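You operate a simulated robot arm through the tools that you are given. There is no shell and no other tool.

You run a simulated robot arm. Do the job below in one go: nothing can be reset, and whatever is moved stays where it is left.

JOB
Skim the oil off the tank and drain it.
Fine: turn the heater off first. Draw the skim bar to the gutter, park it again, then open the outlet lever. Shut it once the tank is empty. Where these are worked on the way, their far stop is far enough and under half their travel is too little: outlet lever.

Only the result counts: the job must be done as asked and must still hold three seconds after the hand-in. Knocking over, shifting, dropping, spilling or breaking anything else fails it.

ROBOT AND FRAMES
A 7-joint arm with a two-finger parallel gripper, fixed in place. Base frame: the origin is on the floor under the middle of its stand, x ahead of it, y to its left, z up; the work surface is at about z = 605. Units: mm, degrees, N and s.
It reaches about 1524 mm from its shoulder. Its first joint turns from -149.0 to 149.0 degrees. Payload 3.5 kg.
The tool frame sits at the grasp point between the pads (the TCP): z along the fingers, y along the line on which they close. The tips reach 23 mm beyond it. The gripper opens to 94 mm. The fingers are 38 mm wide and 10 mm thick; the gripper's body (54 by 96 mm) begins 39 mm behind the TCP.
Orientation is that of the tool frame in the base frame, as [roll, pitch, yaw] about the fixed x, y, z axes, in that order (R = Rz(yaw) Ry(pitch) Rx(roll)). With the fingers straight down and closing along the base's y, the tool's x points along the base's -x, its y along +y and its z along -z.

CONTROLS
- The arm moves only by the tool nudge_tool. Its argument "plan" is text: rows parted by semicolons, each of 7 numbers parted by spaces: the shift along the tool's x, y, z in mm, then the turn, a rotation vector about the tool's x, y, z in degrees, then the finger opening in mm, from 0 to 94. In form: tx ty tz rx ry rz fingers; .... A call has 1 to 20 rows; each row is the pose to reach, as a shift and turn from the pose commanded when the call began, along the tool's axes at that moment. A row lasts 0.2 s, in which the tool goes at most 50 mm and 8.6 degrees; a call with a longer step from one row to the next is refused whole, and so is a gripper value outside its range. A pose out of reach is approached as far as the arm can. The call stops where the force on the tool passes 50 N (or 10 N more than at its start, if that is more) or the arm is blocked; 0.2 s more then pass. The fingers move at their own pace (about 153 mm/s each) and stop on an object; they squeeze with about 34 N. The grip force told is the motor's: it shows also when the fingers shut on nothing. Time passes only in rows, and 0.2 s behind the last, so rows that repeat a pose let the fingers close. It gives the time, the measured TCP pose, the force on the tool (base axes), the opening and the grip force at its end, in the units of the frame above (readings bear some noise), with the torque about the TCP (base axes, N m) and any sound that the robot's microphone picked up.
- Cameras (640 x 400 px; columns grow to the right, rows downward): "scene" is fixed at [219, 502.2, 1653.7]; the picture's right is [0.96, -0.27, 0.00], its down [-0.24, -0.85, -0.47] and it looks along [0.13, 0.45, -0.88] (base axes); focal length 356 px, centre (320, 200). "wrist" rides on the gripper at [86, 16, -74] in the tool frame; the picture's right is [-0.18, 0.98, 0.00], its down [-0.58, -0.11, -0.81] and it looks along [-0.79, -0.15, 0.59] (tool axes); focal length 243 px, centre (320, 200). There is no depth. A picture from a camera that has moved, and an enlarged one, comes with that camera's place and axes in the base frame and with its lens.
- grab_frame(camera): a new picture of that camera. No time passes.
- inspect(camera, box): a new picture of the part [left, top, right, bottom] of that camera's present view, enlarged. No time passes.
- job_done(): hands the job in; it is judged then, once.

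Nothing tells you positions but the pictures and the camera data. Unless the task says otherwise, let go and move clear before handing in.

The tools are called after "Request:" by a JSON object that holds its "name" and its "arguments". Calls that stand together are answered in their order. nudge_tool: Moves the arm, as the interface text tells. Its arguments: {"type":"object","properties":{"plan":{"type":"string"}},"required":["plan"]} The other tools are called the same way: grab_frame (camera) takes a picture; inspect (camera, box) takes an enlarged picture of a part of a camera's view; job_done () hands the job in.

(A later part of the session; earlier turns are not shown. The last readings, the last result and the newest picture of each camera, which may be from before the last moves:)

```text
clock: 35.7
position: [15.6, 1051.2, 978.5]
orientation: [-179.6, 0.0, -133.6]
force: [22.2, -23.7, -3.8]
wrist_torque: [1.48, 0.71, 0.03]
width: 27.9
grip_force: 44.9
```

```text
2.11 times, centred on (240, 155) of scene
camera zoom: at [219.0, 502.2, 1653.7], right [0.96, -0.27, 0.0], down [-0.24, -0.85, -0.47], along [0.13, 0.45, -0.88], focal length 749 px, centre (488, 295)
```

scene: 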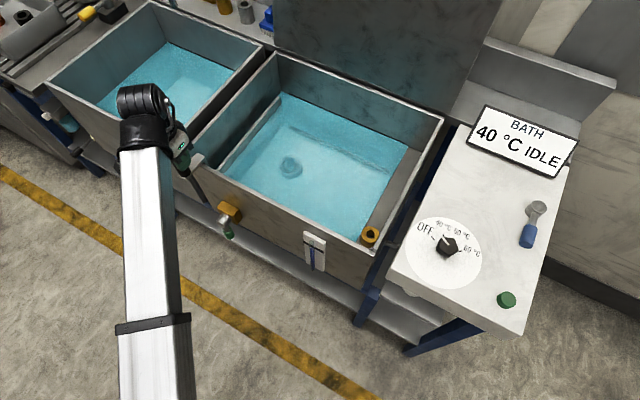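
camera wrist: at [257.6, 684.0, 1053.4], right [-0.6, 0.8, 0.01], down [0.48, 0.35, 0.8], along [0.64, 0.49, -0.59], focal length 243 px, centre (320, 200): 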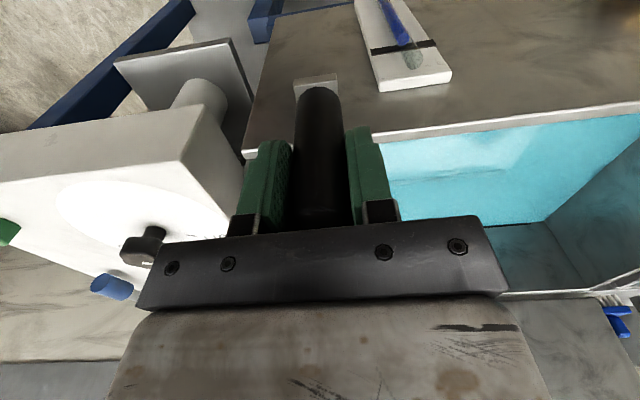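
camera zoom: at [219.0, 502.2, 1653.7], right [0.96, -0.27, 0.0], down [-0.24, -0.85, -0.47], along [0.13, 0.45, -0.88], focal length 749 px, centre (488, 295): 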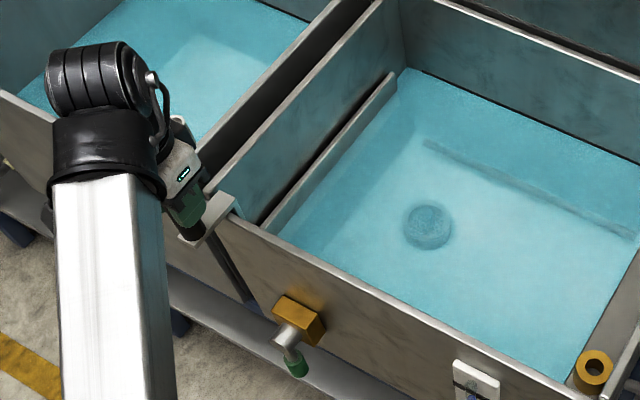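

The bar is back at its park stop, matching its start position. I'll ease off, release, raise straight up, then back away toward the robot to look at the outlet lever.

Request:
{"name": "nudge_tool", "arguments": {"plan": "0 -2.5 0 0 0 0 15; 0 -2.5 0 0 0 0 60; 0 -2.5 0 0 0 0 60; 0 -2.5 -30 0 0 0 60; 0 -2.5 -70 0 0 0 60; 0 -2.5 -110 0 0 0 60; 0 -2.5 -130 0 0 0 60; 0 -2.5 -130 0 0 0 60"}}

Request:
{"name": "grab_frame", "arguments": {"camera": "scene"}}

Request:
{"name": "grab_frame", "arguments": {"camera": "wrist"}}

```text
clock: 37.5
position: [13.7, 1050.7, 1109.3]
orientation: [-179.8, -0.1, -133.4]
force: [-1.3, 0.0, -0.4]
wrist_torque: [-0.03, 0.01, 0.0]
width: 60.0
grip_force: 0.0
```

```text
taken
```

scene: 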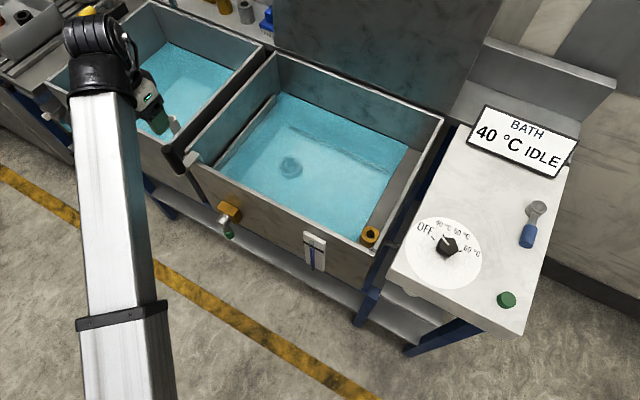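

```text
taken
camera wrist: at [-57.4, 998.9, 1184.0], right [-0.59, 0.81, 0.0], down [0.48, 0.35, 0.81], along [0.65, 0.47, -0.59], focal length 243 px, centre (320, 200)
```

wrist: 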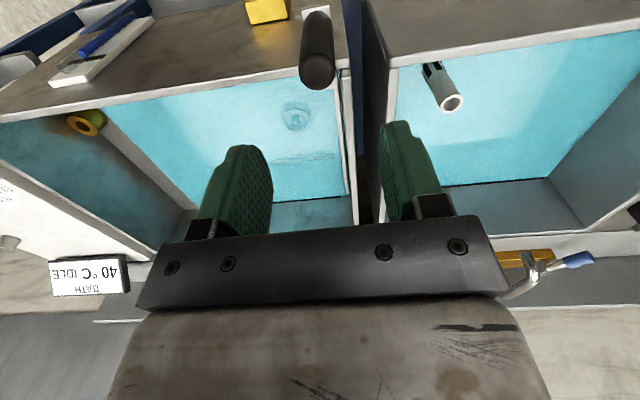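

The handle is released and parked. Moving back toward the robot and down to view the valve.

Request:
{"name": "nudge_tool", "arguments": {"plan": "40 -19 0 0 0 0 60; 80 -38 0 0 0 0 60; 120 -57 0 0 0 0 60; 160 -76 0 0 0 0 60; 200 -95 0 0 0 0 60; 200 -95 45 0 0 0 60; 200 -95 90 0 0 0 60; 200 -95 135 0 0 0 60; 200 -95 180 0 0 0 60; 200 -95 180 0 0 0 60"}}

Request:
{"name": "grab_frame", "arguments": {"camera": "wrist"}}

Request:
{"name": "grab_frame", "arguments": {"camera": "scene"}}

```text
clock: 39.7
position: [-53.9, 839.5, 928.9]
orientation: [-179.9, 0.0, -133.4]
force: [-0.7, -0.4, 0.2]
wrist_torque: [0.0, 0.01, -0.01]
width: 59.8
grip_force: 0.0
```

```text
taken
camera wrist: at [-125.6, 787.5, 1003.6], right [-0.59, 0.81, 0.0], down [0.48, 0.35, 0.81], along [0.65, 0.47, -0.59], focal length 243 px, centre (320, 200)
```

wrist: 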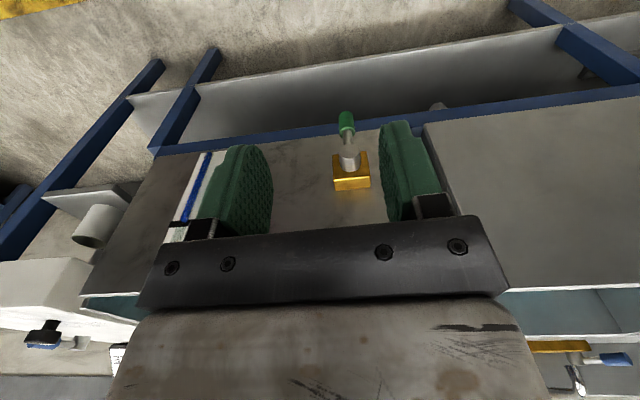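

```text
taken
```

scene: 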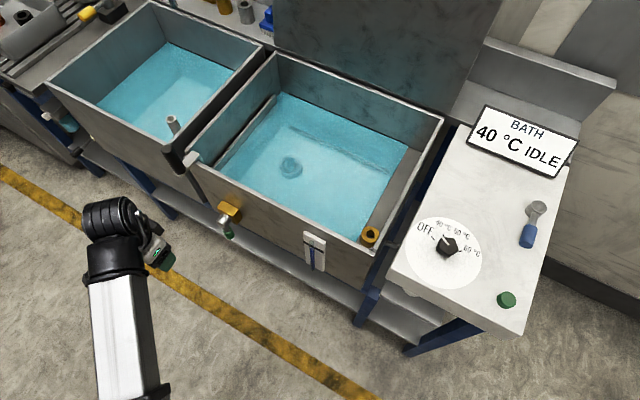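

Request:
{"name": "inspect", "arguments": {"camera": "wrist", "box": [290, 80, 410, 210]}}

Request:
{"name": "inspect", "arguments": {"camera": "scene", "box": [190, 180, 270, 260]}}

```text
3.08 times, centred on (350, 145) of wrist
camera zoom: at [-125.6, 787.5, 1003.6], right [-0.59, 0.81, 0.0], down [0.48, 0.35, 0.81], along [0.65, 0.47, -0.59], focal length 746 px, centre (228, 369)
```

zoom: 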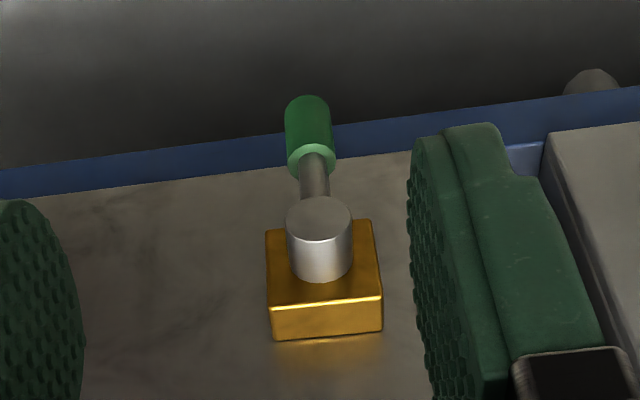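

```text
5.00 times, centred on (230, 220) of scene
camera zoom: at [219.0, 502.2, 1653.7], right [0.96, -0.27, 0.0], down [-0.24, -0.85, -0.47], along [0.13, 0.45, -0.88], focal length 1779 px, centre (770, 100)
```

zoom: 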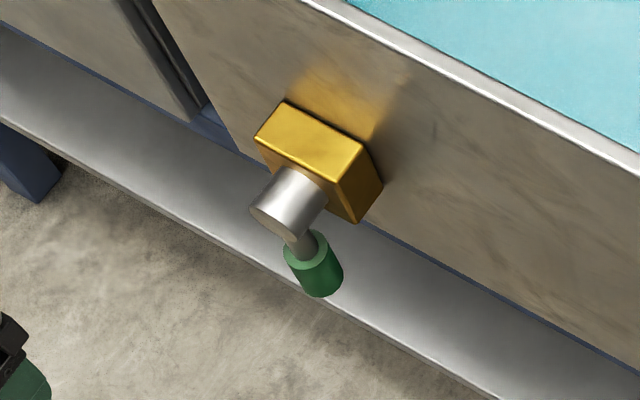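

The outlet lever hangs straight down from a hub whose axis points toward me: hub near (57, 980, 717), green grip centred near (64, 985, 636). I'll tilt the tool to point horizontally at the wall so I can grip and swing the lever, staying well back.

Request:
{"name": "nudge_tool", "arguments": {"plan": "0 0 0 0 -8.2 0 80; 0 0 0 0 -16.4 0 80; 0 0 0 0 -24.6 0 80; 0 0 0 0 -32.8 0 80; 0 0 0 0 -41 0 80; 0 0 0 0 -49.2 0 80; 0 0 0 0 -57.4 0 80; 0 0 0 0 -65.6 0 80; 0 0 0 0 -73.8 0 80; 0 0 0 0 -82 0 80; 0 0 0 0 -90 0 80; 0 0 0 0 -90 0 80; 0 0 0 0 -90 0 80"}}

Request:
{"name": "grab_frame", "arguments": {"camera": "wrist"}}

Request:
{"name": "grab_frame", "arguments": {"camera": "scene"}}

```text
clock: 42.5
position: [-54.5, 840.5, 929.9]
orientation: [-102.5, 89.9, -56.0]
force: [0.6, 0.4, 0.0]
wrist_torque: [-0.01, 0.0, -0.02]
width: 80.1
grip_force: 0.0
```

```text
taken
camera wrist: at [-117.2, 796.1, 842.8], right [-0.71, 0.68, 0.18], down [-0.48, -0.66, 0.58], along [0.51, 0.33, 0.79], focal length 243 px, centre (320, 200)
```

wrist: 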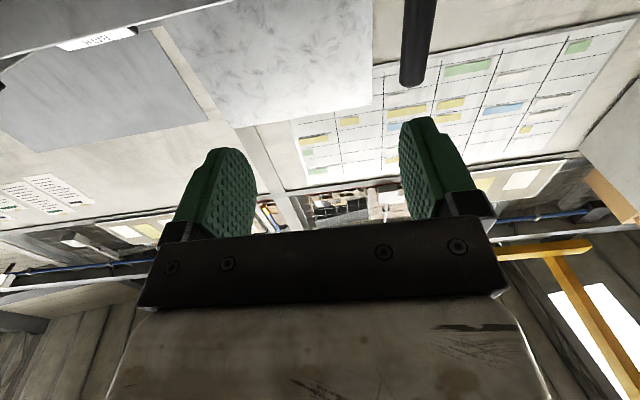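

```text
taken
```

scene: 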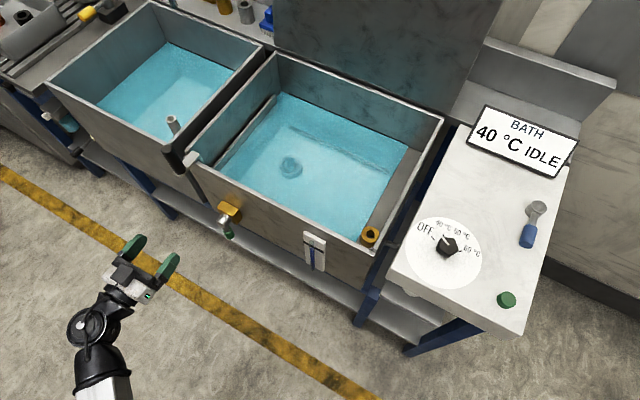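

The tool now points horizontally toward the tank front. I'll lower it to the grip's height, still standing off about 140 mm, and look.

Request:
{"name": "nudge_tool", "arguments": {"plan": "42 3 6 0.4 0 0 80; 84 6 12 0.8 0 0 80; 126 9 18 1.2 0 0 80; 168 12 24 1.6 0 0 80; 210 15 30 1.6 0 0 80; 252 18 36 1.6 0 0 80; 293 18 40 1.6 0 0 80; 293 18 40 1.6 0 0 80"}}

Request:
{"name": "grab_frame", "arguments": {"camera": "wrist"}}

Request:
{"name": "grab_frame", "arguments": {"camera": "scene"}}

```text
clock: 44.3
position: [-41.0, 880.8, 635.2]
orientation: [-108.3, 90.0, -63.3]
force: [-0.3, -0.5, 0.5]
wrist_torque: [0.0, -0.01, 0.0]
width: 80.2
grip_force: 0.0
```

```text
taken
camera wrist: at [-104.3, 838.5, 549.2], right [-0.69, 0.7, 0.18], down [-0.49, -0.65, 0.58], along [0.52, 0.31, 0.79], focal length 243 px, centre (320, 200)
```

wrist: 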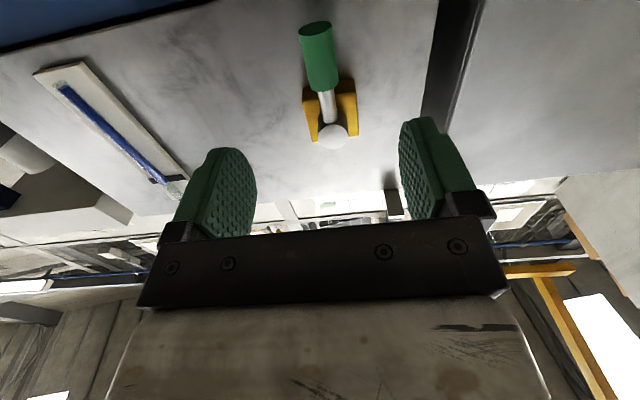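

```text
taken
```

scene: 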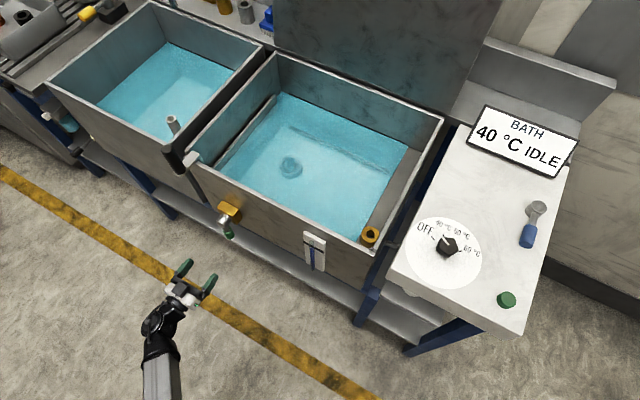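

Two wrist views agree: the hub axis is at about u = −650 (along the tank), z = 718, and the grip centre is at (62.5, 983, 641), straight ahead of the tool. I'll move in and close on the grip.

Request:
{"name": "nudge_tool", "arguments": {"plan": "-1 0 40 0 0 0 80; -3 -1 80 0 0 0 80; -3 -1 115 0 0 0 80; -3 -1 135 0 0 0 80; -3 -1 145 0 0 0 80; -3 -1 145 0 0 0 80"}}

Request:
{"name": "grab_frame", "arguments": {"camera": "wrist"}}

Request:
{"name": "inspect", "arguments": {"camera": "scene", "box": [170, 160, 300, 290]}}

```text
clock: 45.7
position: [63.9, 983.1, 639.5]
orientation: [-111.2, 89.8, -66.3]
force: [0.5, -0.3, 0.4]
wrist_torque: [0.0, 0.02, -0.02]
width: 80.2
grip_force: 0.0
```

```text
taken
camera wrist: at [-0.2, 940.2, 553.5], right [-0.69, 0.7, 0.18], down [-0.49, -0.65, 0.58], along [0.52, 0.32, 0.79], focal length 243 px, centre (320, 200)
```

wrist: 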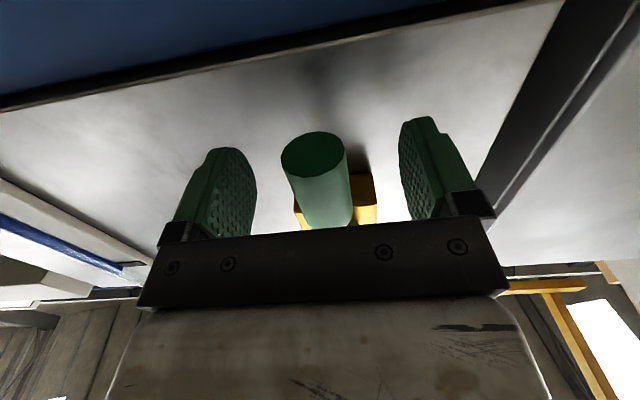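

```text
3.08 times, centred on (235, 225) of scene
camera zoom: at [219.0, 502.2, 1653.7], right [0.96, -0.27, 0.0], down [-0.24, -0.85, -0.47], along [0.13, 0.45, -0.88], focal length 1095 px, centre (582, 123)
```

zoom: 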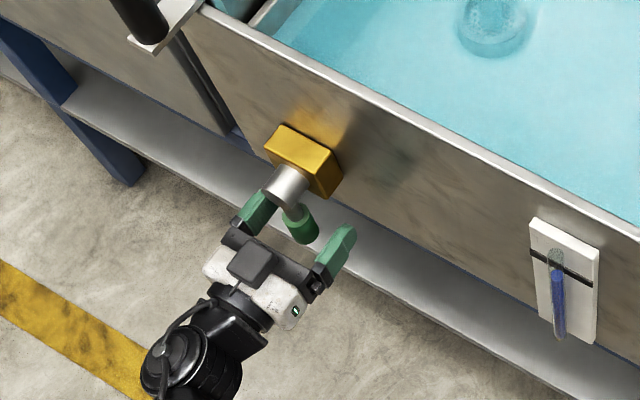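

The grip sits well between the pads. I'll close on it and note the load.

Request:
{"name": "nudge_tool", "arguments": {"plan": "0 0 0 0 0 0 15; 0 0 0 0 0 0 15; 0 0 0 0 0 0 15"}}

Request:
{"name": "grab_frame", "arguments": {"camera": "wrist"}}

```text
clock: 46.5
position: [62.8, 983.9, 640.9]
orientation: [-115.8, 89.9, -70.8]
force: [0.5, 2.9, 1.7]
wrist_torque: [-0.01, 0.34, -0.02]
width: 26.2
grip_force: 45.2
```

```text
taken
camera wrist: at [-0.4, 940.2, 553.4], right [-0.69, 0.7, 0.18], down [-0.49, -0.65, 0.58], along [0.52, 0.31, 0.79], focal length 243 px, centre (320, 200)
```

wrist: 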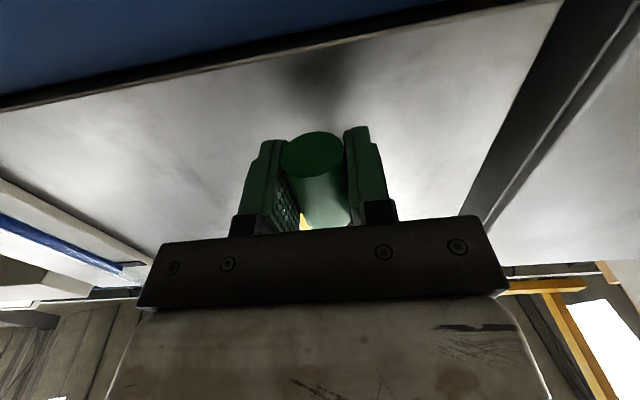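

Held at 26.2 mm with almost no side load. I'll test a small swing to the right (along the tank front) to find the free direction.

Request:
{"name": "nudge_tool", "arguments": {"plan": "-0.1 -4.1 0 0 0 -3 15; -0.4 -8.2 0 0 0 -6 15; -0.4 -8.2 0 0 0 -6 15"}}

```text
clock: 47.2
position: [64.5, 981.1, 639.8]
orientation: [-91.1, 84.0, -45.2]
force: [-19.8, 10.2, 3.1]
wrist_torque: [0.82, 1.62, 0.29]
width: 30.0
grip_force: 46.0
stopped in row 3: the force on the tool passed its limit at 56 N (the readings are from after the stop); the commanded pose is now the measured one
```

Blocked that way, so that's the closed stop. I'll return to vertical and try the other direction.

Request:
{"name": "nudge_tool", "arguments": {"plan": "0 1.5 0 0 0 3 15; 0 2.8 0 0 0 6 15; 0 2.8 0 0 0 6 15"}}

```text
clock: 48.0
position: [65.3, 982.3, 639.5]
orientation: [-99.3, 89.8, -53.8]
force: [-23.1, 5.7, -10.8]
wrist_torque: [0.1, -0.56, 0.02]
width: 26.7
grip_force: 44.5
```

Request:
{"name": "nudge_tool", "arguments": {"plan": "0 2 -1 0 0 0 15; -0.1 6 -1 0 0 3 15; -0.4 10.2 -1 0 0 6 15; -0.9 14.3 -1 0 0 9 15; -0.9 14.3 -1 0 0 9 15"}}

Request:
{"name": "grab_frame", "arguments": {"camera": "wrist"}}

```text
clock: 49.2
position: [54.7, 992.3, 639.7]
orientation: [90.5, 81.1, 135.9]
force: [3.8, 4.0, -13.3]
wrist_torque: [0.61, -0.38, -0.21]
width: 26.6
grip_force: 45.6
```

```text
taken
camera wrist: at [-18.4, 958.0, 557.8], right [-0.67, 0.66, 0.33], down [-0.42, -0.71, 0.56], along [0.61, 0.23, 0.76], focal length 243 px, centre (320, 200)
```

wrist: 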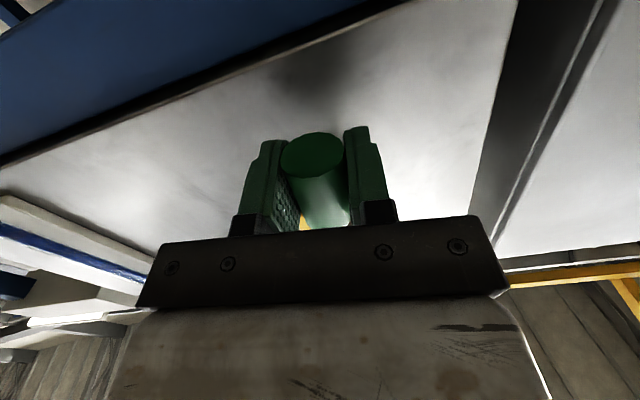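

It swings freely to the left. I'll continue along the arc about the hub.

Request:
{"name": "nudge_tool", "arguments": {"plan": "0.5 6.8 0 0 0 5 15; -0.4 13.6 0 0 0 10 15; -1.9 20.3 0 0 0 15 15; -3.9 26.8 0 0 0 20 15; -6.6 33.2 0 0 0 25 15; -9.7 39.2 0 0 0 30 15; -9.7 39.2 0 0 0 30 15"}}

Request:
{"name": "grab_frame", "arguments": {"camera": "scene"}}

```text
clock: 50.9
position: [27.1, 1018.4, 656.7]
orientation: [90.0, 51.1, 135.6]
force: [17.0, 22.3, 4.1]
wrist_torque: [-0.24, -0.59, -0.25]
width: 26.8
grip_force: 44.4
```

```text
taken
```

scene: 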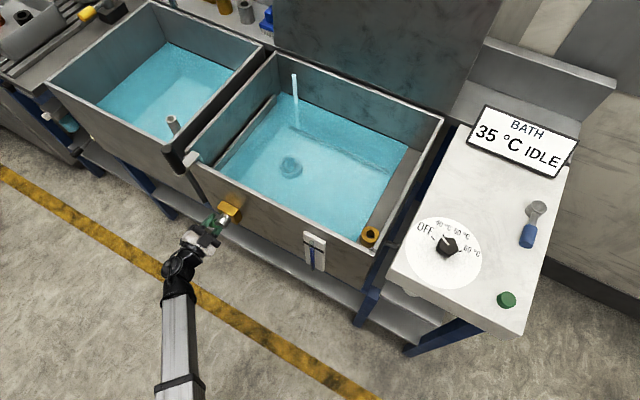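

Something unexpected: a water stream has appeared in the tank and the display dropped to 35 °C. I'll look closely before moving (no time passes).

Request:
{"name": "inspect", "arguments": {"camera": "scene", "box": [200, 40, 400, 200]}}

Request:
{"name": "inspect", "arguments": {"camera": "scene", "box": [150, 180, 340, 300]}}

Request:
{"name": "inspect", "arguments": {"camera": "scene", "box": [280, 220, 350, 290]}}

Request:
{"name": "inspect", "arguments": {"camera": "scene", "box": [440, 90, 600, 260]}}

Request:
{"name": "grab_frame", "arguments": {"camera": "wrist"}}

```text
2.50 times, centred on (300, 120) of scene
camera zoom: at [219.0, 502.2, 1653.7], right [0.96, -0.27, 0.0], down [-0.24, -0.85, -0.47], along [0.13, 0.45, -0.88], focal length 890 px, centre (370, 400)
```

zoom: 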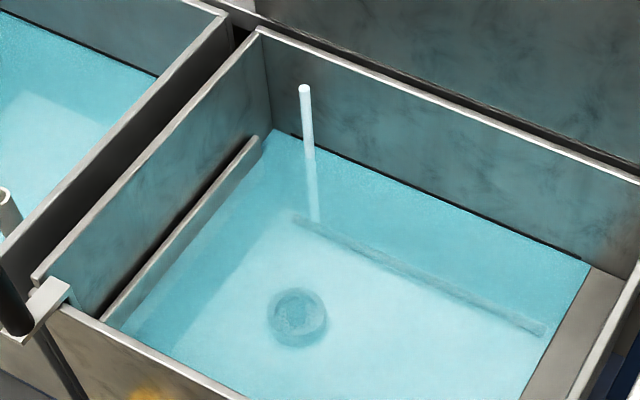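

```text
3.33 times, centred on (245, 240) of scene
camera zoom: at [219.0, 502.2, 1653.7], right [0.96, -0.27, 0.0], down [-0.24, -0.85, -0.47], along [0.13, 0.45, -0.88], focal length 1186 px, centre (570, 67)
```

zoom: 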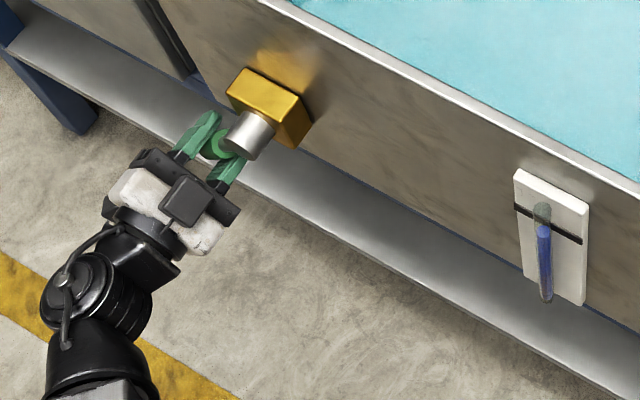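

```text
5.71 times, centred on (315, 255) of scene
camera zoom: at [219.0, 502.2, 1653.7], right [0.96, -0.27, 0.0], down [-0.24, -0.85, -0.47], along [0.13, 0.45, -0.88], focal length 2033 px, centre (349, -114)
```

zoom: 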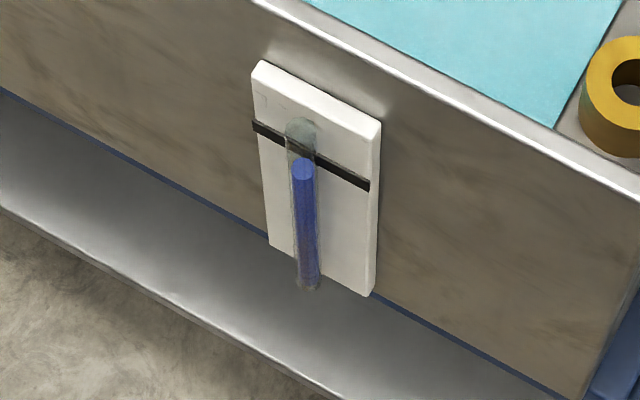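

```text
2.35 times, centred on (520, 175) of scene
camera zoom: at [219.0, 502.2, 1653.7], right [0.96, -0.27, 0.0], down [-0.24, -0.85, -0.47], along [0.13, 0.45, -0.88], focal length 837 px, centre (-151, 259)
```

zoom: 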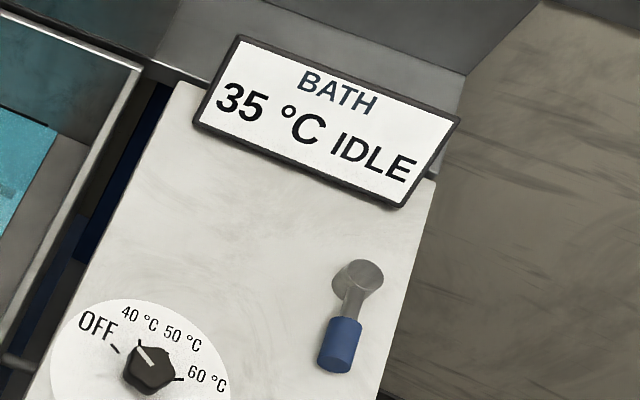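

```text
taken
camera wrist: at [-72.0, 1010.9, 600.2], right [-0.46, 0.46, 0.76], down [-0.24, -0.89, 0.38], along [0.85, -0.01, 0.52], focal length 243 px, centre (320, 200)
```

wrist: 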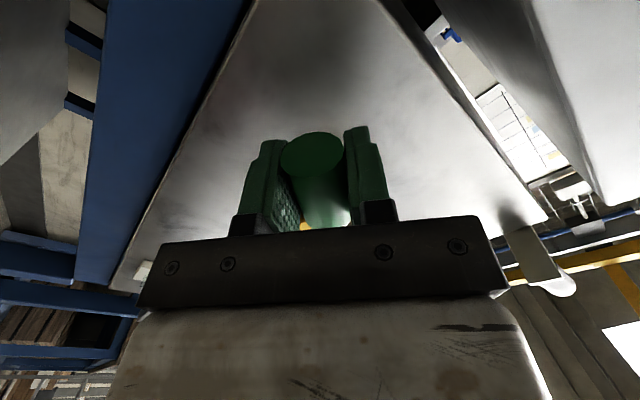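

This lever is evidently the fill inlet, not the outlet: a stream enters the tank and the bath cools. I'll shut it again at once by reversing the arc.

Request:
{"name": "nudge_tool", "arguments": {"plan": "-0.8 -10.9 1.5 0 0 -8 15; -3 -21.6 1.5 0 0 -16 15; -6.8 -31.9 1.5 0 0 -24 15; -11.9 -41.6 1.5 0 0 -32 15; -17.5 -49.4 1.5 0 0 -39 15; -17.5 -49.4 1.5 0 0 -39 15"}}

Request:
{"name": "grab_frame", "arguments": {"camera": "scene"}}

Request:
{"name": "inspect", "arguments": {"camera": "scene", "box": [200, 40, 400, 200]}}

Request:
{"name": "inspect", "arguments": {"camera": "scene", "box": [280, 220, 350, 290]}}

```text
clock: 52.2
position: [62.4, 981.3, 638.0]
orientation: [-106.2, 89.8, -60.6]
force: [-7.2, -18.2, -7.0]
wrist_torque: [-0.19, 1.11, 0.02]
width: 26.8
grip_force: 45.0
```

```text
taken
```

scene: 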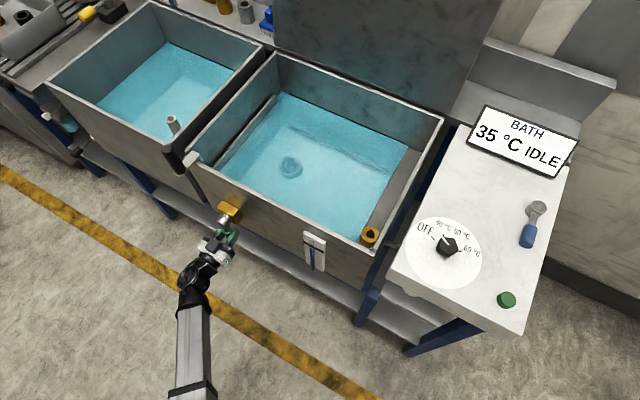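

```text
2.50 times, centred on (300, 120) of scene
camera zoom: at [219.0, 502.2, 1653.7], right [0.96, -0.27, 0.0], down [-0.24, -0.85, -0.47], along [0.13, 0.45, -0.88], focal length 890 px, centre (370, 400)
```

zoom: 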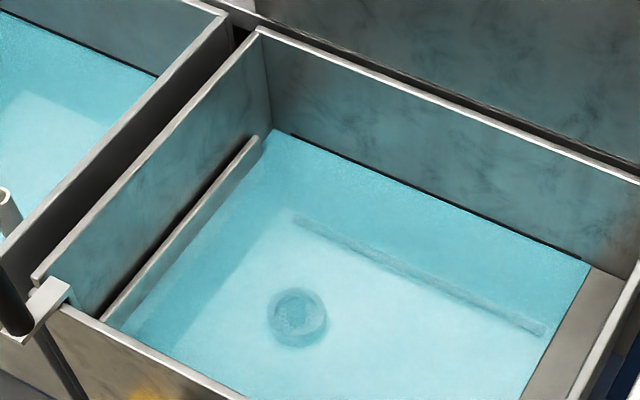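

```text
5.71 times, centred on (315, 255) of scene
camera zoom: at [219.0, 502.2, 1653.7], right [0.96, -0.27, 0.0], down [-0.24, -0.85, -0.47], along [0.13, 0.45, -0.88], focal length 2033 px, centre (349, -114)
```

zoom: 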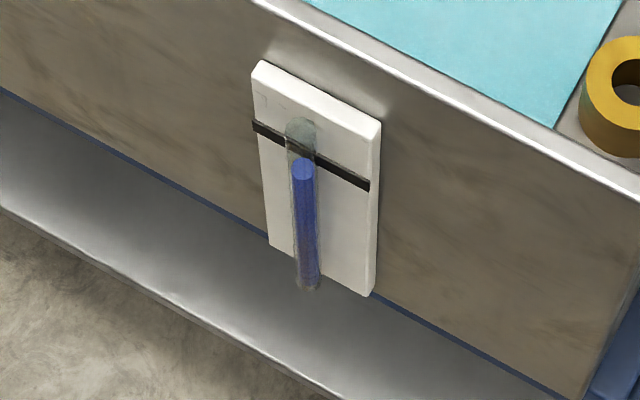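

The stream stopped, so the green lever is the fill inlet and it is shut again. I'll release it, back away, and search for the real outlet lever.

Request:
{"name": "nudge_tool", "arguments": {"plan": "0 0 -1 0 0 0 15; 0 0 -1 0 0 0 80; 0 0 -1 0 0 0 80; 0 0 -1 0 0 0 80; 0 0 -30 0 0 0 80; 0 0 -70 0 0 0 80; 0 0 -110 0 0 0 80; 0 0 -150 0 0 0 80; 0 0 -150 0 0 0 80"}}

Request:
{"name": "grab_frame", "arguments": {"camera": "wrist"}}

Request:
{"name": "grab_frame", "arguments": {"camera": "scene"}}

Request:
{"name": "inspect", "arguments": {"camera": "scene", "box": [190, 180, 270, 260]}}

Request:
{"name": "inspect", "arguments": {"camera": "scene", "box": [0, 60, 190, 200]}}

Request:
{"name": "inspect", "arguments": {"camera": "scene", "box": [0, 0, 280, 60]}}

Request:
{"name": "inspect", "arguments": {"camera": "scene", "box": [330, 220, 540, 360]}}

```text
clock: 54.2
position: [-40.3, 877.3, 639.3]
orientation: [-102.1, 89.7, -56.5]
force: [0.0, 0.2, -0.8]
wrist_torque: [0.02, 0.0, 0.01]
width: 80.1
grip_force: 0.1
```

```text
taken
camera wrist: at [-104.9, 833.8, 553.3], right [-0.7, 0.69, 0.18], down [-0.49, -0.65, 0.58], along [0.52, 0.32, 0.79], focal length 243 px, centre (320, 200)
```

wrist: 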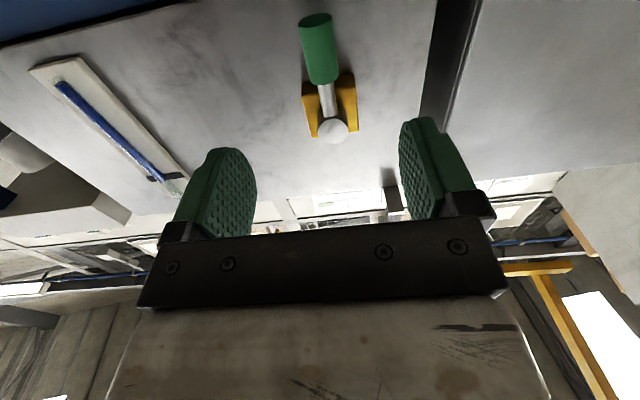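

```text
taken
```

scene: 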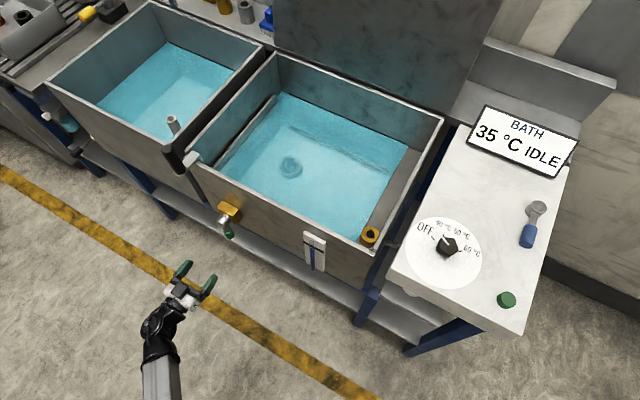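

```text
5.00 times, centred on (230, 220) of scene
camera zoom: at [219.0, 502.2, 1653.7], right [0.96, -0.27, 0.0], down [-0.24, -0.85, -0.47], along [0.13, 0.45, -0.88], focal length 1779 px, centre (770, 100)
```

zoom: 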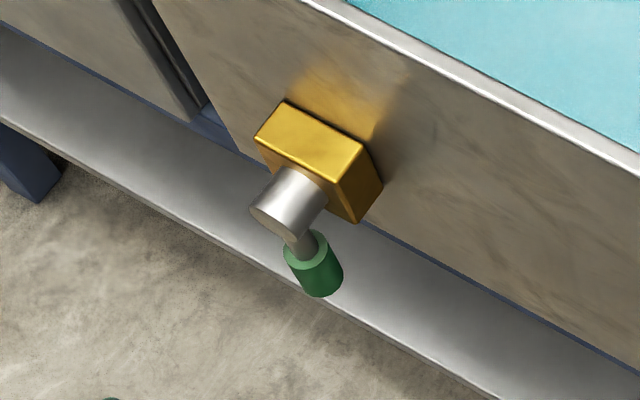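

```text
2.86 times, centred on (95, 130) of scene
camera zoom: at [219.0, 502.2, 1653.7], right [0.96, -0.27, 0.0], down [-0.24, -0.85, -0.47], along [0.13, 0.45, -0.88], focal length 1017 px, centre (963, 400)
```

zoom: 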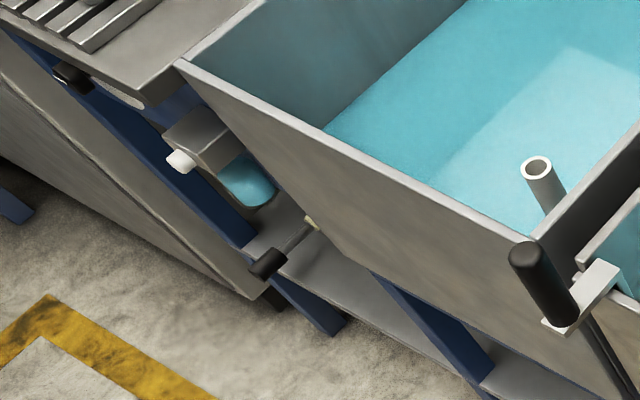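

```text
2.29 times, centred on (140, 30) of scene
camera zoom: at [219.0, 502.2, 1653.7], right [0.96, -0.27, 0.0], down [-0.24, -0.85, -0.47], along [0.13, 0.45, -0.88], focal length 813 px, centre (731, 589)
```

zoom: 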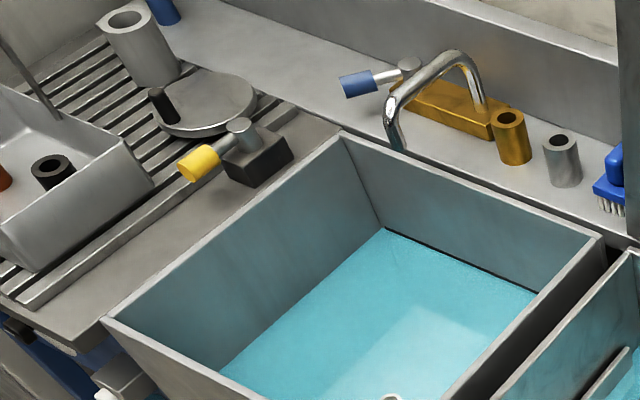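

```text
2.86 times, centred on (435, 290) of scene
camera zoom: at [219.0, 502.2, 1653.7], right [0.96, -0.27, 0.0], down [-0.24, -0.85, -0.47], along [0.13, 0.45, -0.88], focal length 1017 px, centre (-9, -57)
```

zoom: 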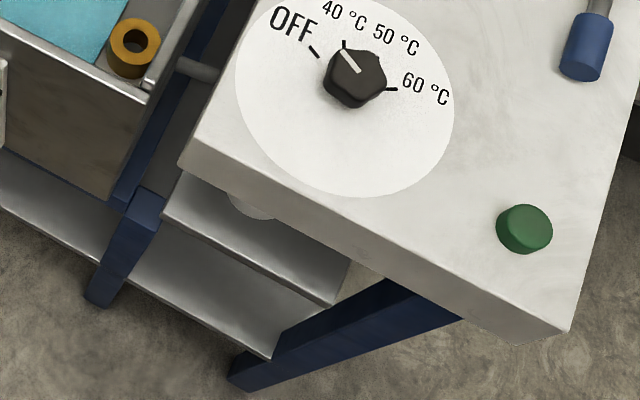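

The lever is shut and let go. Other levers exist (blue on the panel, yellow and black ones at the left), so before touching one I want to look under the tank for where its outlet piping runs. I'll tilt the tool so the wrist camera looks horizontally beneath the tank.

Request:
{"name": "nudge_tool", "arguments": {"plan": "25 0 -10 0 8.3 0 80; 50 0 -20 0 16.6 0 80; 75 0 -30 0 24.9 0 80; 100 0 -40 0 33.2 0 80; 125 0 -50 0 41.5 0 80; 150 0 -60 0 48 0 80; 150 0 -60 0 48 0 80"}}

Request:
{"name": "grab_frame", "arguments": {"camera": "wrist"}}

Request:
{"name": "grab_frame", "arguments": {"camera": "scene"}}

```text
clock: 55.9
position: [-84.2, 832.8, 489.0]
orientation: [-179.8, 41.9, -134.3]
force: [0.1, -0.5, 0.5]
wrist_torque: [-0.02, 0.0, 0.0]
width: 79.9
grip_force: 0.1
```

```text
taken
camera wrist: at [-174.7, 762.0, 487.7], right [-0.61, 0.79, 0.12], down [0.0, -0.15, 0.99], along [0.8, 0.6, 0.09], focal length 243 px, centre (320, 200)
```

wrist: 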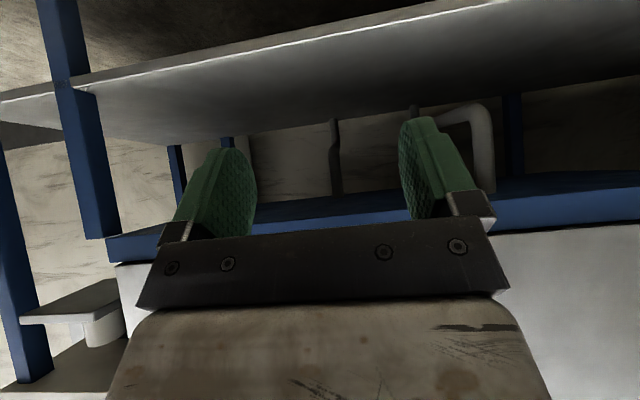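

```text
taken
```

scene: 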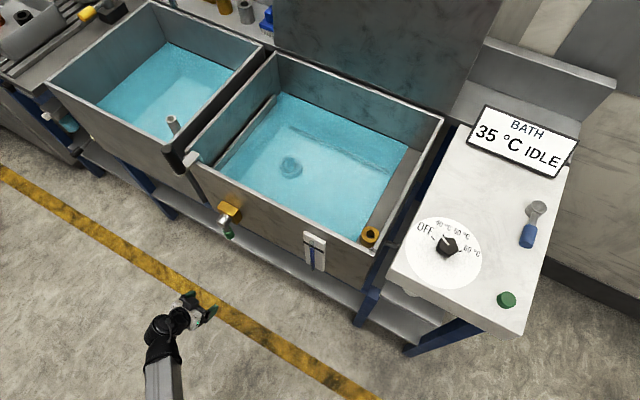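

Request:
{"name": "inspect", "arguments": {"camera": "wrist", "box": [150, 80, 400, 260]}}

Request:
{"name": "inspect", "arguments": {"camera": "wrist", "box": [0, 100, 200, 360]}}

Request:
{"name": "inspect", "arguments": {"camera": "wrist", "box": [400, 60, 640, 240]}}

```text
2.22 times, centred on (275, 170) of wrist
camera zoom: at [-174.7, 762.0, 487.7], right [-0.61, 0.79, 0.12], down [0.0, -0.15, 0.99], along [0.8, 0.6, 0.09], focal length 539 px, centre (420, 267)
```

zoom: 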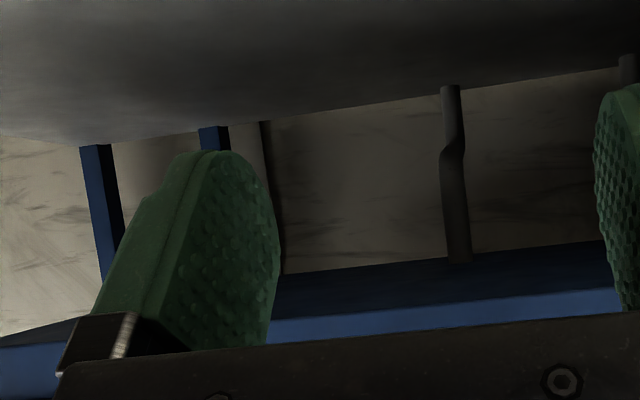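

```text
1.54 times, centred on (100, 230) of wrist
camera zoom: at [-174.7, 762.0, 487.7], right [-0.61, 0.79, 0.12], down [0.0, -0.15, 0.99], along [0.8, 0.6, 0.09], focal length 373 px, centre (658, 154)
```

zoom: 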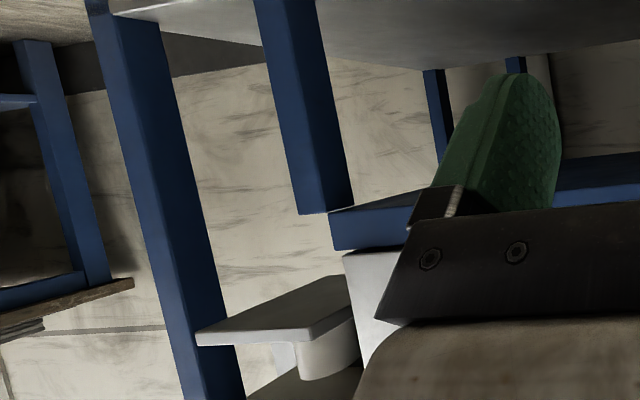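

```text
2.22 times, centred on (520, 150) of wrist
camera zoom: at [-174.7, 762.0, 487.7], right [-0.61, 0.79, 0.12], down [0.0, -0.15, 0.99], along [0.8, 0.6, 0.09], focal length 539 px, centre (-124, 311)
```

zoom: 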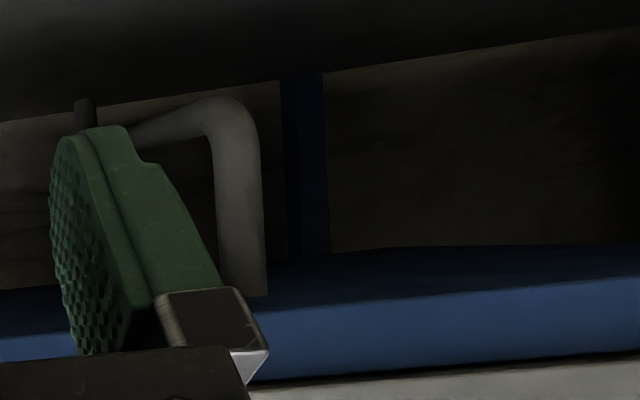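

Several pipes run under the tanks but the fingers block part of the view. I'll shift right and narrow the fingers to see the right tank's underside.

Request:
{"name": "nudge_tool", "arguments": {"plan": "0 -45 0 0 0 0 40; 0 -90 0 0 0 0 0; 0 -135 0 0 0 0 0; 0 -180 0 0 0 0 0; 0 -220 0 0 0 0 0; 0 -220 0 0 0 0 0"}}

Request:
{"name": "grab_frame", "arguments": {"camera": "wrist"}}

Request:
{"name": "inspect", "arguments": {"camera": "wrist", "box": [160, 80, 480, 240]}}

Request:
{"name": "inspect", "arguments": {"camera": "wrist", "box": [0, 80, 260, 280]}}

Request:
{"name": "inspect", "arguments": {"camera": "wrist", "box": [400, 60, 640, 260]}}

```text
clock: 57.2
position: [72.8, 680.5, 489.1]
orientation: [-179.8, 41.9, -134.2]
force: [0.4, -0.1, 0.9]
wrist_torque: [-0.01, -0.01, 0.01]
width: 0.0
grip_force: 34.2
```

```text
taken
camera wrist: at [-17.9, 609.0, 487.6], right [-0.61, 0.79, 0.12], down [0.0, -0.15, 0.99], along [0.79, 0.6, 0.09], focal length 243 px, centre (320, 200)
```

wrist: 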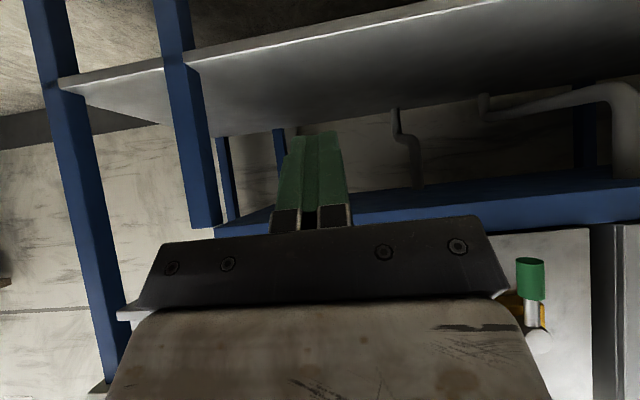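

```text
2.00 times, centred on (320, 160) of wrist
camera zoom: at [-17.9, 609.0, 487.6], right [-0.61, 0.79, 0.12], down [0.0, -0.15, 0.99], along [0.79, 0.6, 0.09], focal length 485 px, centre (320, 280)
```

zoom: 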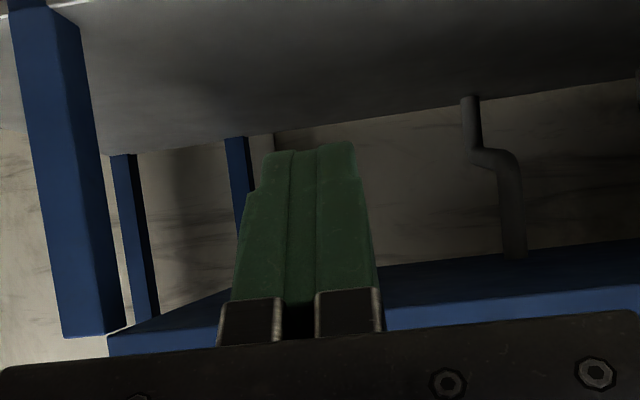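

```text
2.00 times, centred on (130, 180) of wrist
camera zoom: at [-17.9, 609.0, 487.6], right [-0.61, 0.79, 0.12], down [0.0, -0.15, 0.99], along [0.79, 0.6, 0.09], focal length 485 px, centre (700, 240)
```

zoom: 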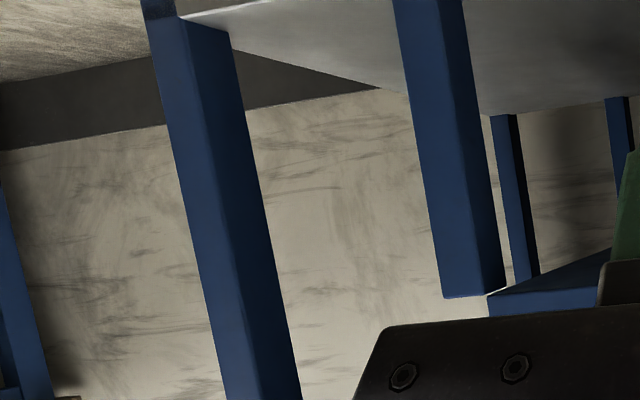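

```text
2.00 times, centred on (520, 160) of wrist
camera zoom: at [-17.9, 609.0, 487.6], right [-0.61, 0.79, 0.12], down [0.0, -0.15, 0.99], along [0.79, 0.6, 0.09], focal length 485 px, centre (-80, 280)
```

zoom: 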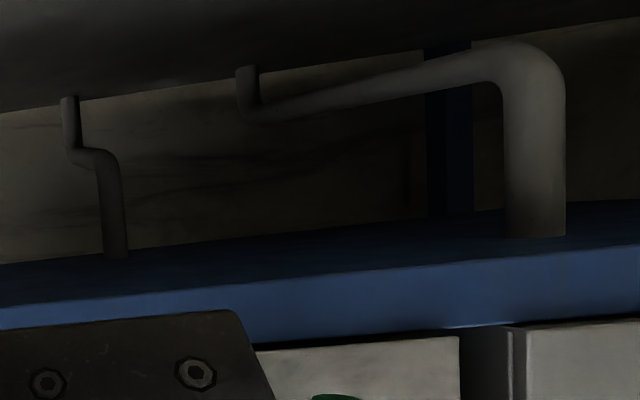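

The piping alone doesn't show which lever serves the drain, but the blue lever on the bath's own control panel is the obvious candidate. It lies flat with hub near (779, 715, 941) and grip near (730, 660, 940). I'll first go back up with the tool straight down.

Request:
{"name": "nudge_tool", "arguments": {"plan": "-30 0 -33.5 0 4.2 0 60; -60 0 -67 0 8.4 0 60; -90 0 -100.5 0 12.6 0 60; -120 0 -134 0 16.8 0 60; -150 0 -167.5 0 21 0 60; -180 0 -201 0 25.2 0 60; -210 0 -234.5 0 29.4 0 60; -240 0 -268 0 33.6 0 60; -270 0 -301.5 0 37.8 0 60; -300 0 -335 0 42 0 60; -330 0 -368 0 42 0 60; -360 0 -402 0 42 0 60; -400 0 -446 0 42 0 60; -425 0 -473 0 42 0 60; -425 0 -473 0 42 0 60"}}

Request:
{"name": "grab_frame", "arguments": {"camera": "scene"}}

```text
refused: row 13 steps farther than a row can; nothing moved
```

```text
taken
```

scene: 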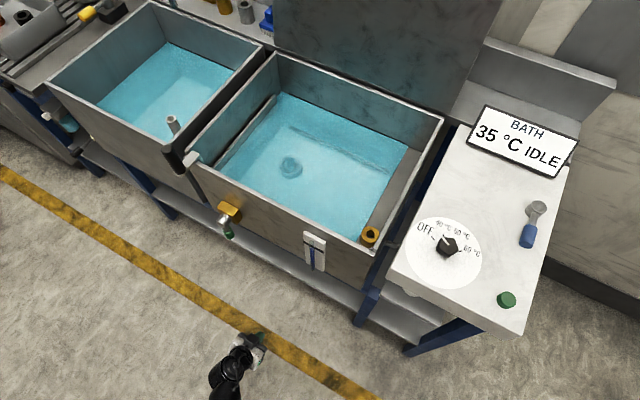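

One row was too long, so nothing moved; the tank and lever remain as left. I'll resend with shorter steps.

Request:
{"name": "nudge_tool", "arguments": {"plan": "-30 0 -33.5 0 4.2 0 60; -60 0 -67 0 8.4 0 60; -90 0 -100.5 0 12.6 0 60; -120 0 -134 0 16.8 0 60; -150 0 -167.5 0 21 0 60; -180 0 -201 0 25.2 0 60; -210 0 -234.5 0 29.4 0 60; -240 0 -268 0 33.6 0 60; -270 0 -301.5 0 37.8 0 60; -300 0 -335 0 42 0 60; -330 0 -368 0 42 0 60; -360 0 -402 0 42 0 60; -390 0 -435 0 42 0 60; -420 0 -468 0 42 0 60; -425 0 -473 0 42 0 60; -425 0 -473 0 42 0 60"}}

Request:
{"name": "grab_frame", "arguments": {"camera": "scene"}}

```text
clock: 60.6
position: [76.0, 693.3, 1101.8]
orientation: [179.2, 1.5, -134.3]
force: [-0.2, -0.3, -0.9]
wrist_torque: [-0.02, 0.02, -0.01]
width: 60.0
grip_force: 0.1
out of reach, approached as far as the arm can: row 14, 15, 16
```

```text
taken
```

scene: 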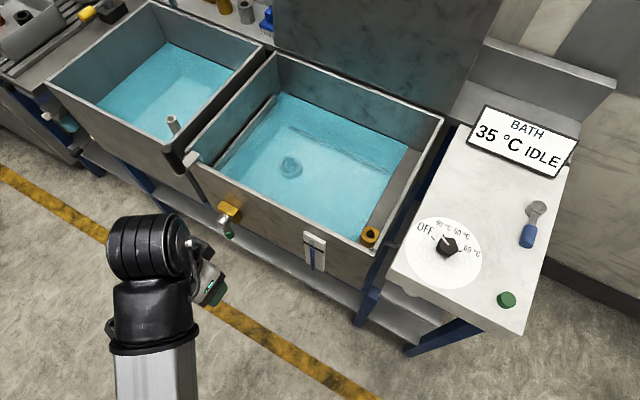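

The arm is back up with the tool down. Now traversing at height to above the panel's blue lever.

Request:
{"name": "nudge_tool", "arguments": {"plan": "-28 -34 5 0 0 0 60; -57 -69 10 0 0 0 60; -86 -104 10 0 0 0 60; -114 -138 10 0 0 0 60; -143 -173 10 0 0 0 60; -171 -207 10 0 0 0 60; -200 -242 10 0 0 0 60; -229 -276 10 0 0 0 60; -257 -311 10 0 0 0 60; -286 -345 10 0 0 0 60; -314 -380 10 0 0 0 60; -343 -414 10 0 0 0 60; -372 -449 10 0 0 0 60; -400 -484 10 0 0 0 80; -400 -484 10 0 0 0 80"}}

Request:
{"name": "grab_frame", "arguments": {"camera": "wrist"}}

Request:
{"name": "grab_frame", "arguments": {"camera": "scene"}}

```text
clock: 62.0
position: [311.8, 672.8, 1090.9]
orientation: [179.9, -0.1, -135.6]
force: [-5.7, 8.7, -6.0]
wrist_torque: [-0.56, -1.04, -1.12]
width: 59.9
grip_force: 0.0
out of reach, approached as far as the arm can: row 1
stopped in row 6: the force on the tool passed its limit at 76 N (the readings are from after the stop); the commanded pose is now the measured one
```

```text
taken
camera wrist: at [238.8, 623.5, 1166.6], right [-0.55, 0.83, 0.0], down [0.49, 0.33, 0.81], along [0.67, 0.45, -0.59], focal length 243 px, centre (320, 200)
```

wrist: 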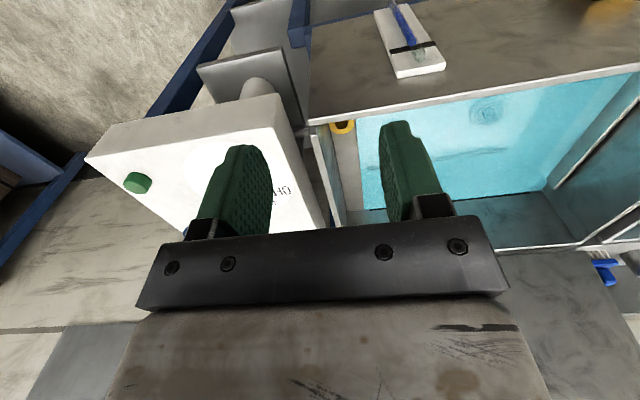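

```text
taken
```

scene: 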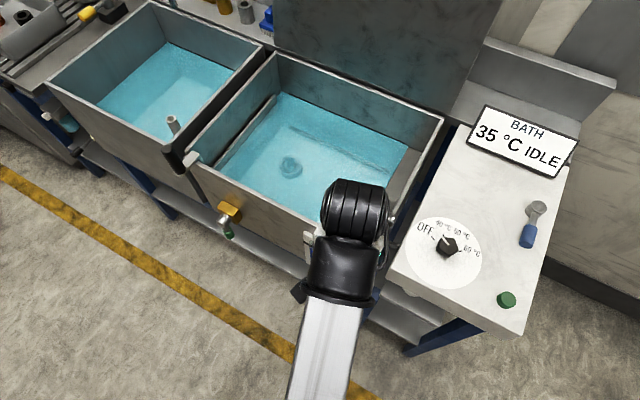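

The move stopped on a force spike with nothing near the tool, probably from the arm snapping back from its reach limit. I'll hold still briefly and re-read.

Request:
{"name": "nudge_tool", "arguments": {"plan": "0 0 0 0 0 0 60; 0 0 0 0 0 0 60"}}

Request:
{"name": "inspect", "arguments": {"camera": "scene", "box": [230, 150, 450, 350]}}

```text
clock: 62.6
position: [311.2, 673.2, 1092.1]
orientation: [179.9, -0.1, -135.7]
force: [-12.9, 15.7, -10.0]
wrist_torque: [-0.75, -1.99, -1.99]
width: 60.0
grip_force: 0.1
```

```text
2.00 times, centred on (340, 250) of scene
camera zoom: at [219.0, 502.2, 1653.7], right [0.96, -0.27, 0.0], down [-0.24, -0.85, -0.47], along [0.13, 0.45, -0.88], focal length 712 px, centre (280, 100)
```

zoom: 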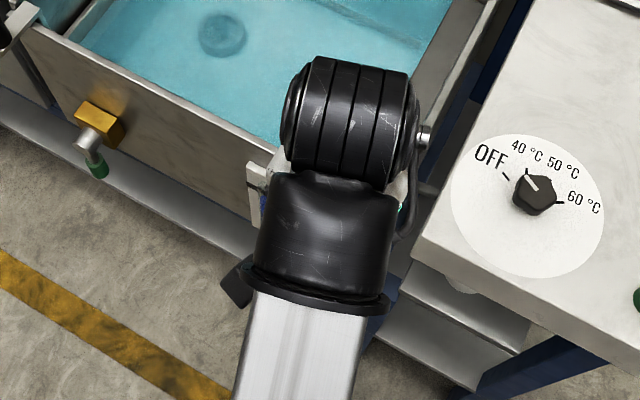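

The residual force indicates the wrist camera is touching the arm's own forearm at this yaw. I'll rotate the tool away from the forearm first, then move out toward the panel, ending with the tool turned 90°.

Request:
{"name": "nudge_tool", "arguments": {"plan": "0 0 0 0 0 4 60; 0 0 0 0 0 10 60; -5 -6 0 0 0 18 60; -20 -25 0 0 0 26 60; -40 -50 0 0 0 34 60; -62 -76 0 0 0 42 60; -84 -103 0 0 0 50 60; -106 -130 0 0 0 58 60; -128 -157 0 0 0 66 60; -150 -184 0 0 0 74 60; -168 -206 0 0 0 82 60; -183 -225 0 0 0 90 60; -183 -225 0 0 0 90 60"}}

Request:
{"name": "grab_frame", "arguments": {"camera": "wrist"}}

Request:
{"name": "grab_frame", "arguments": {"camera": "scene"}}

```text
clock: 65.4
position: [600.9, 639.3, 1092.8]
orientation: [-179.8, 0.0, 134.3]
force: [1.0, 0.6, 0.4]
wrist_torque: [0.01, -0.02, -0.01]
width: 60.0
grip_force: 0.1
```

```text
taken
camera wrist: at [551.5, 712.3, 1165.8], right [0.83, 0.56, 0.0], down [0.33, -0.49, 0.81], along [0.45, -0.67, -0.59], focal length 243 px, centre (320, 200)
```

wrist: 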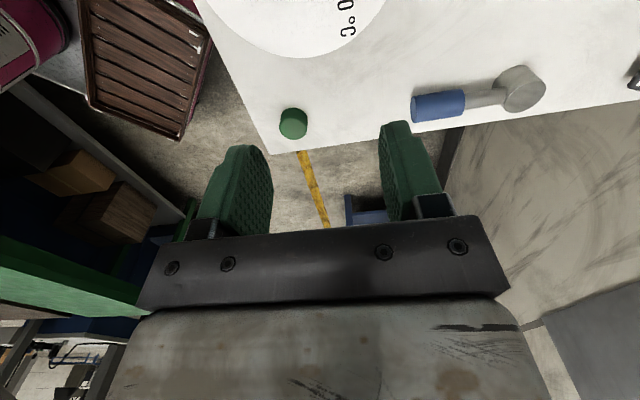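

```text
taken
```

scene: 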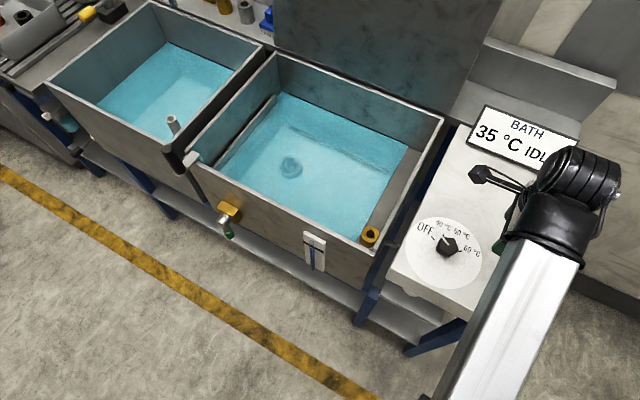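

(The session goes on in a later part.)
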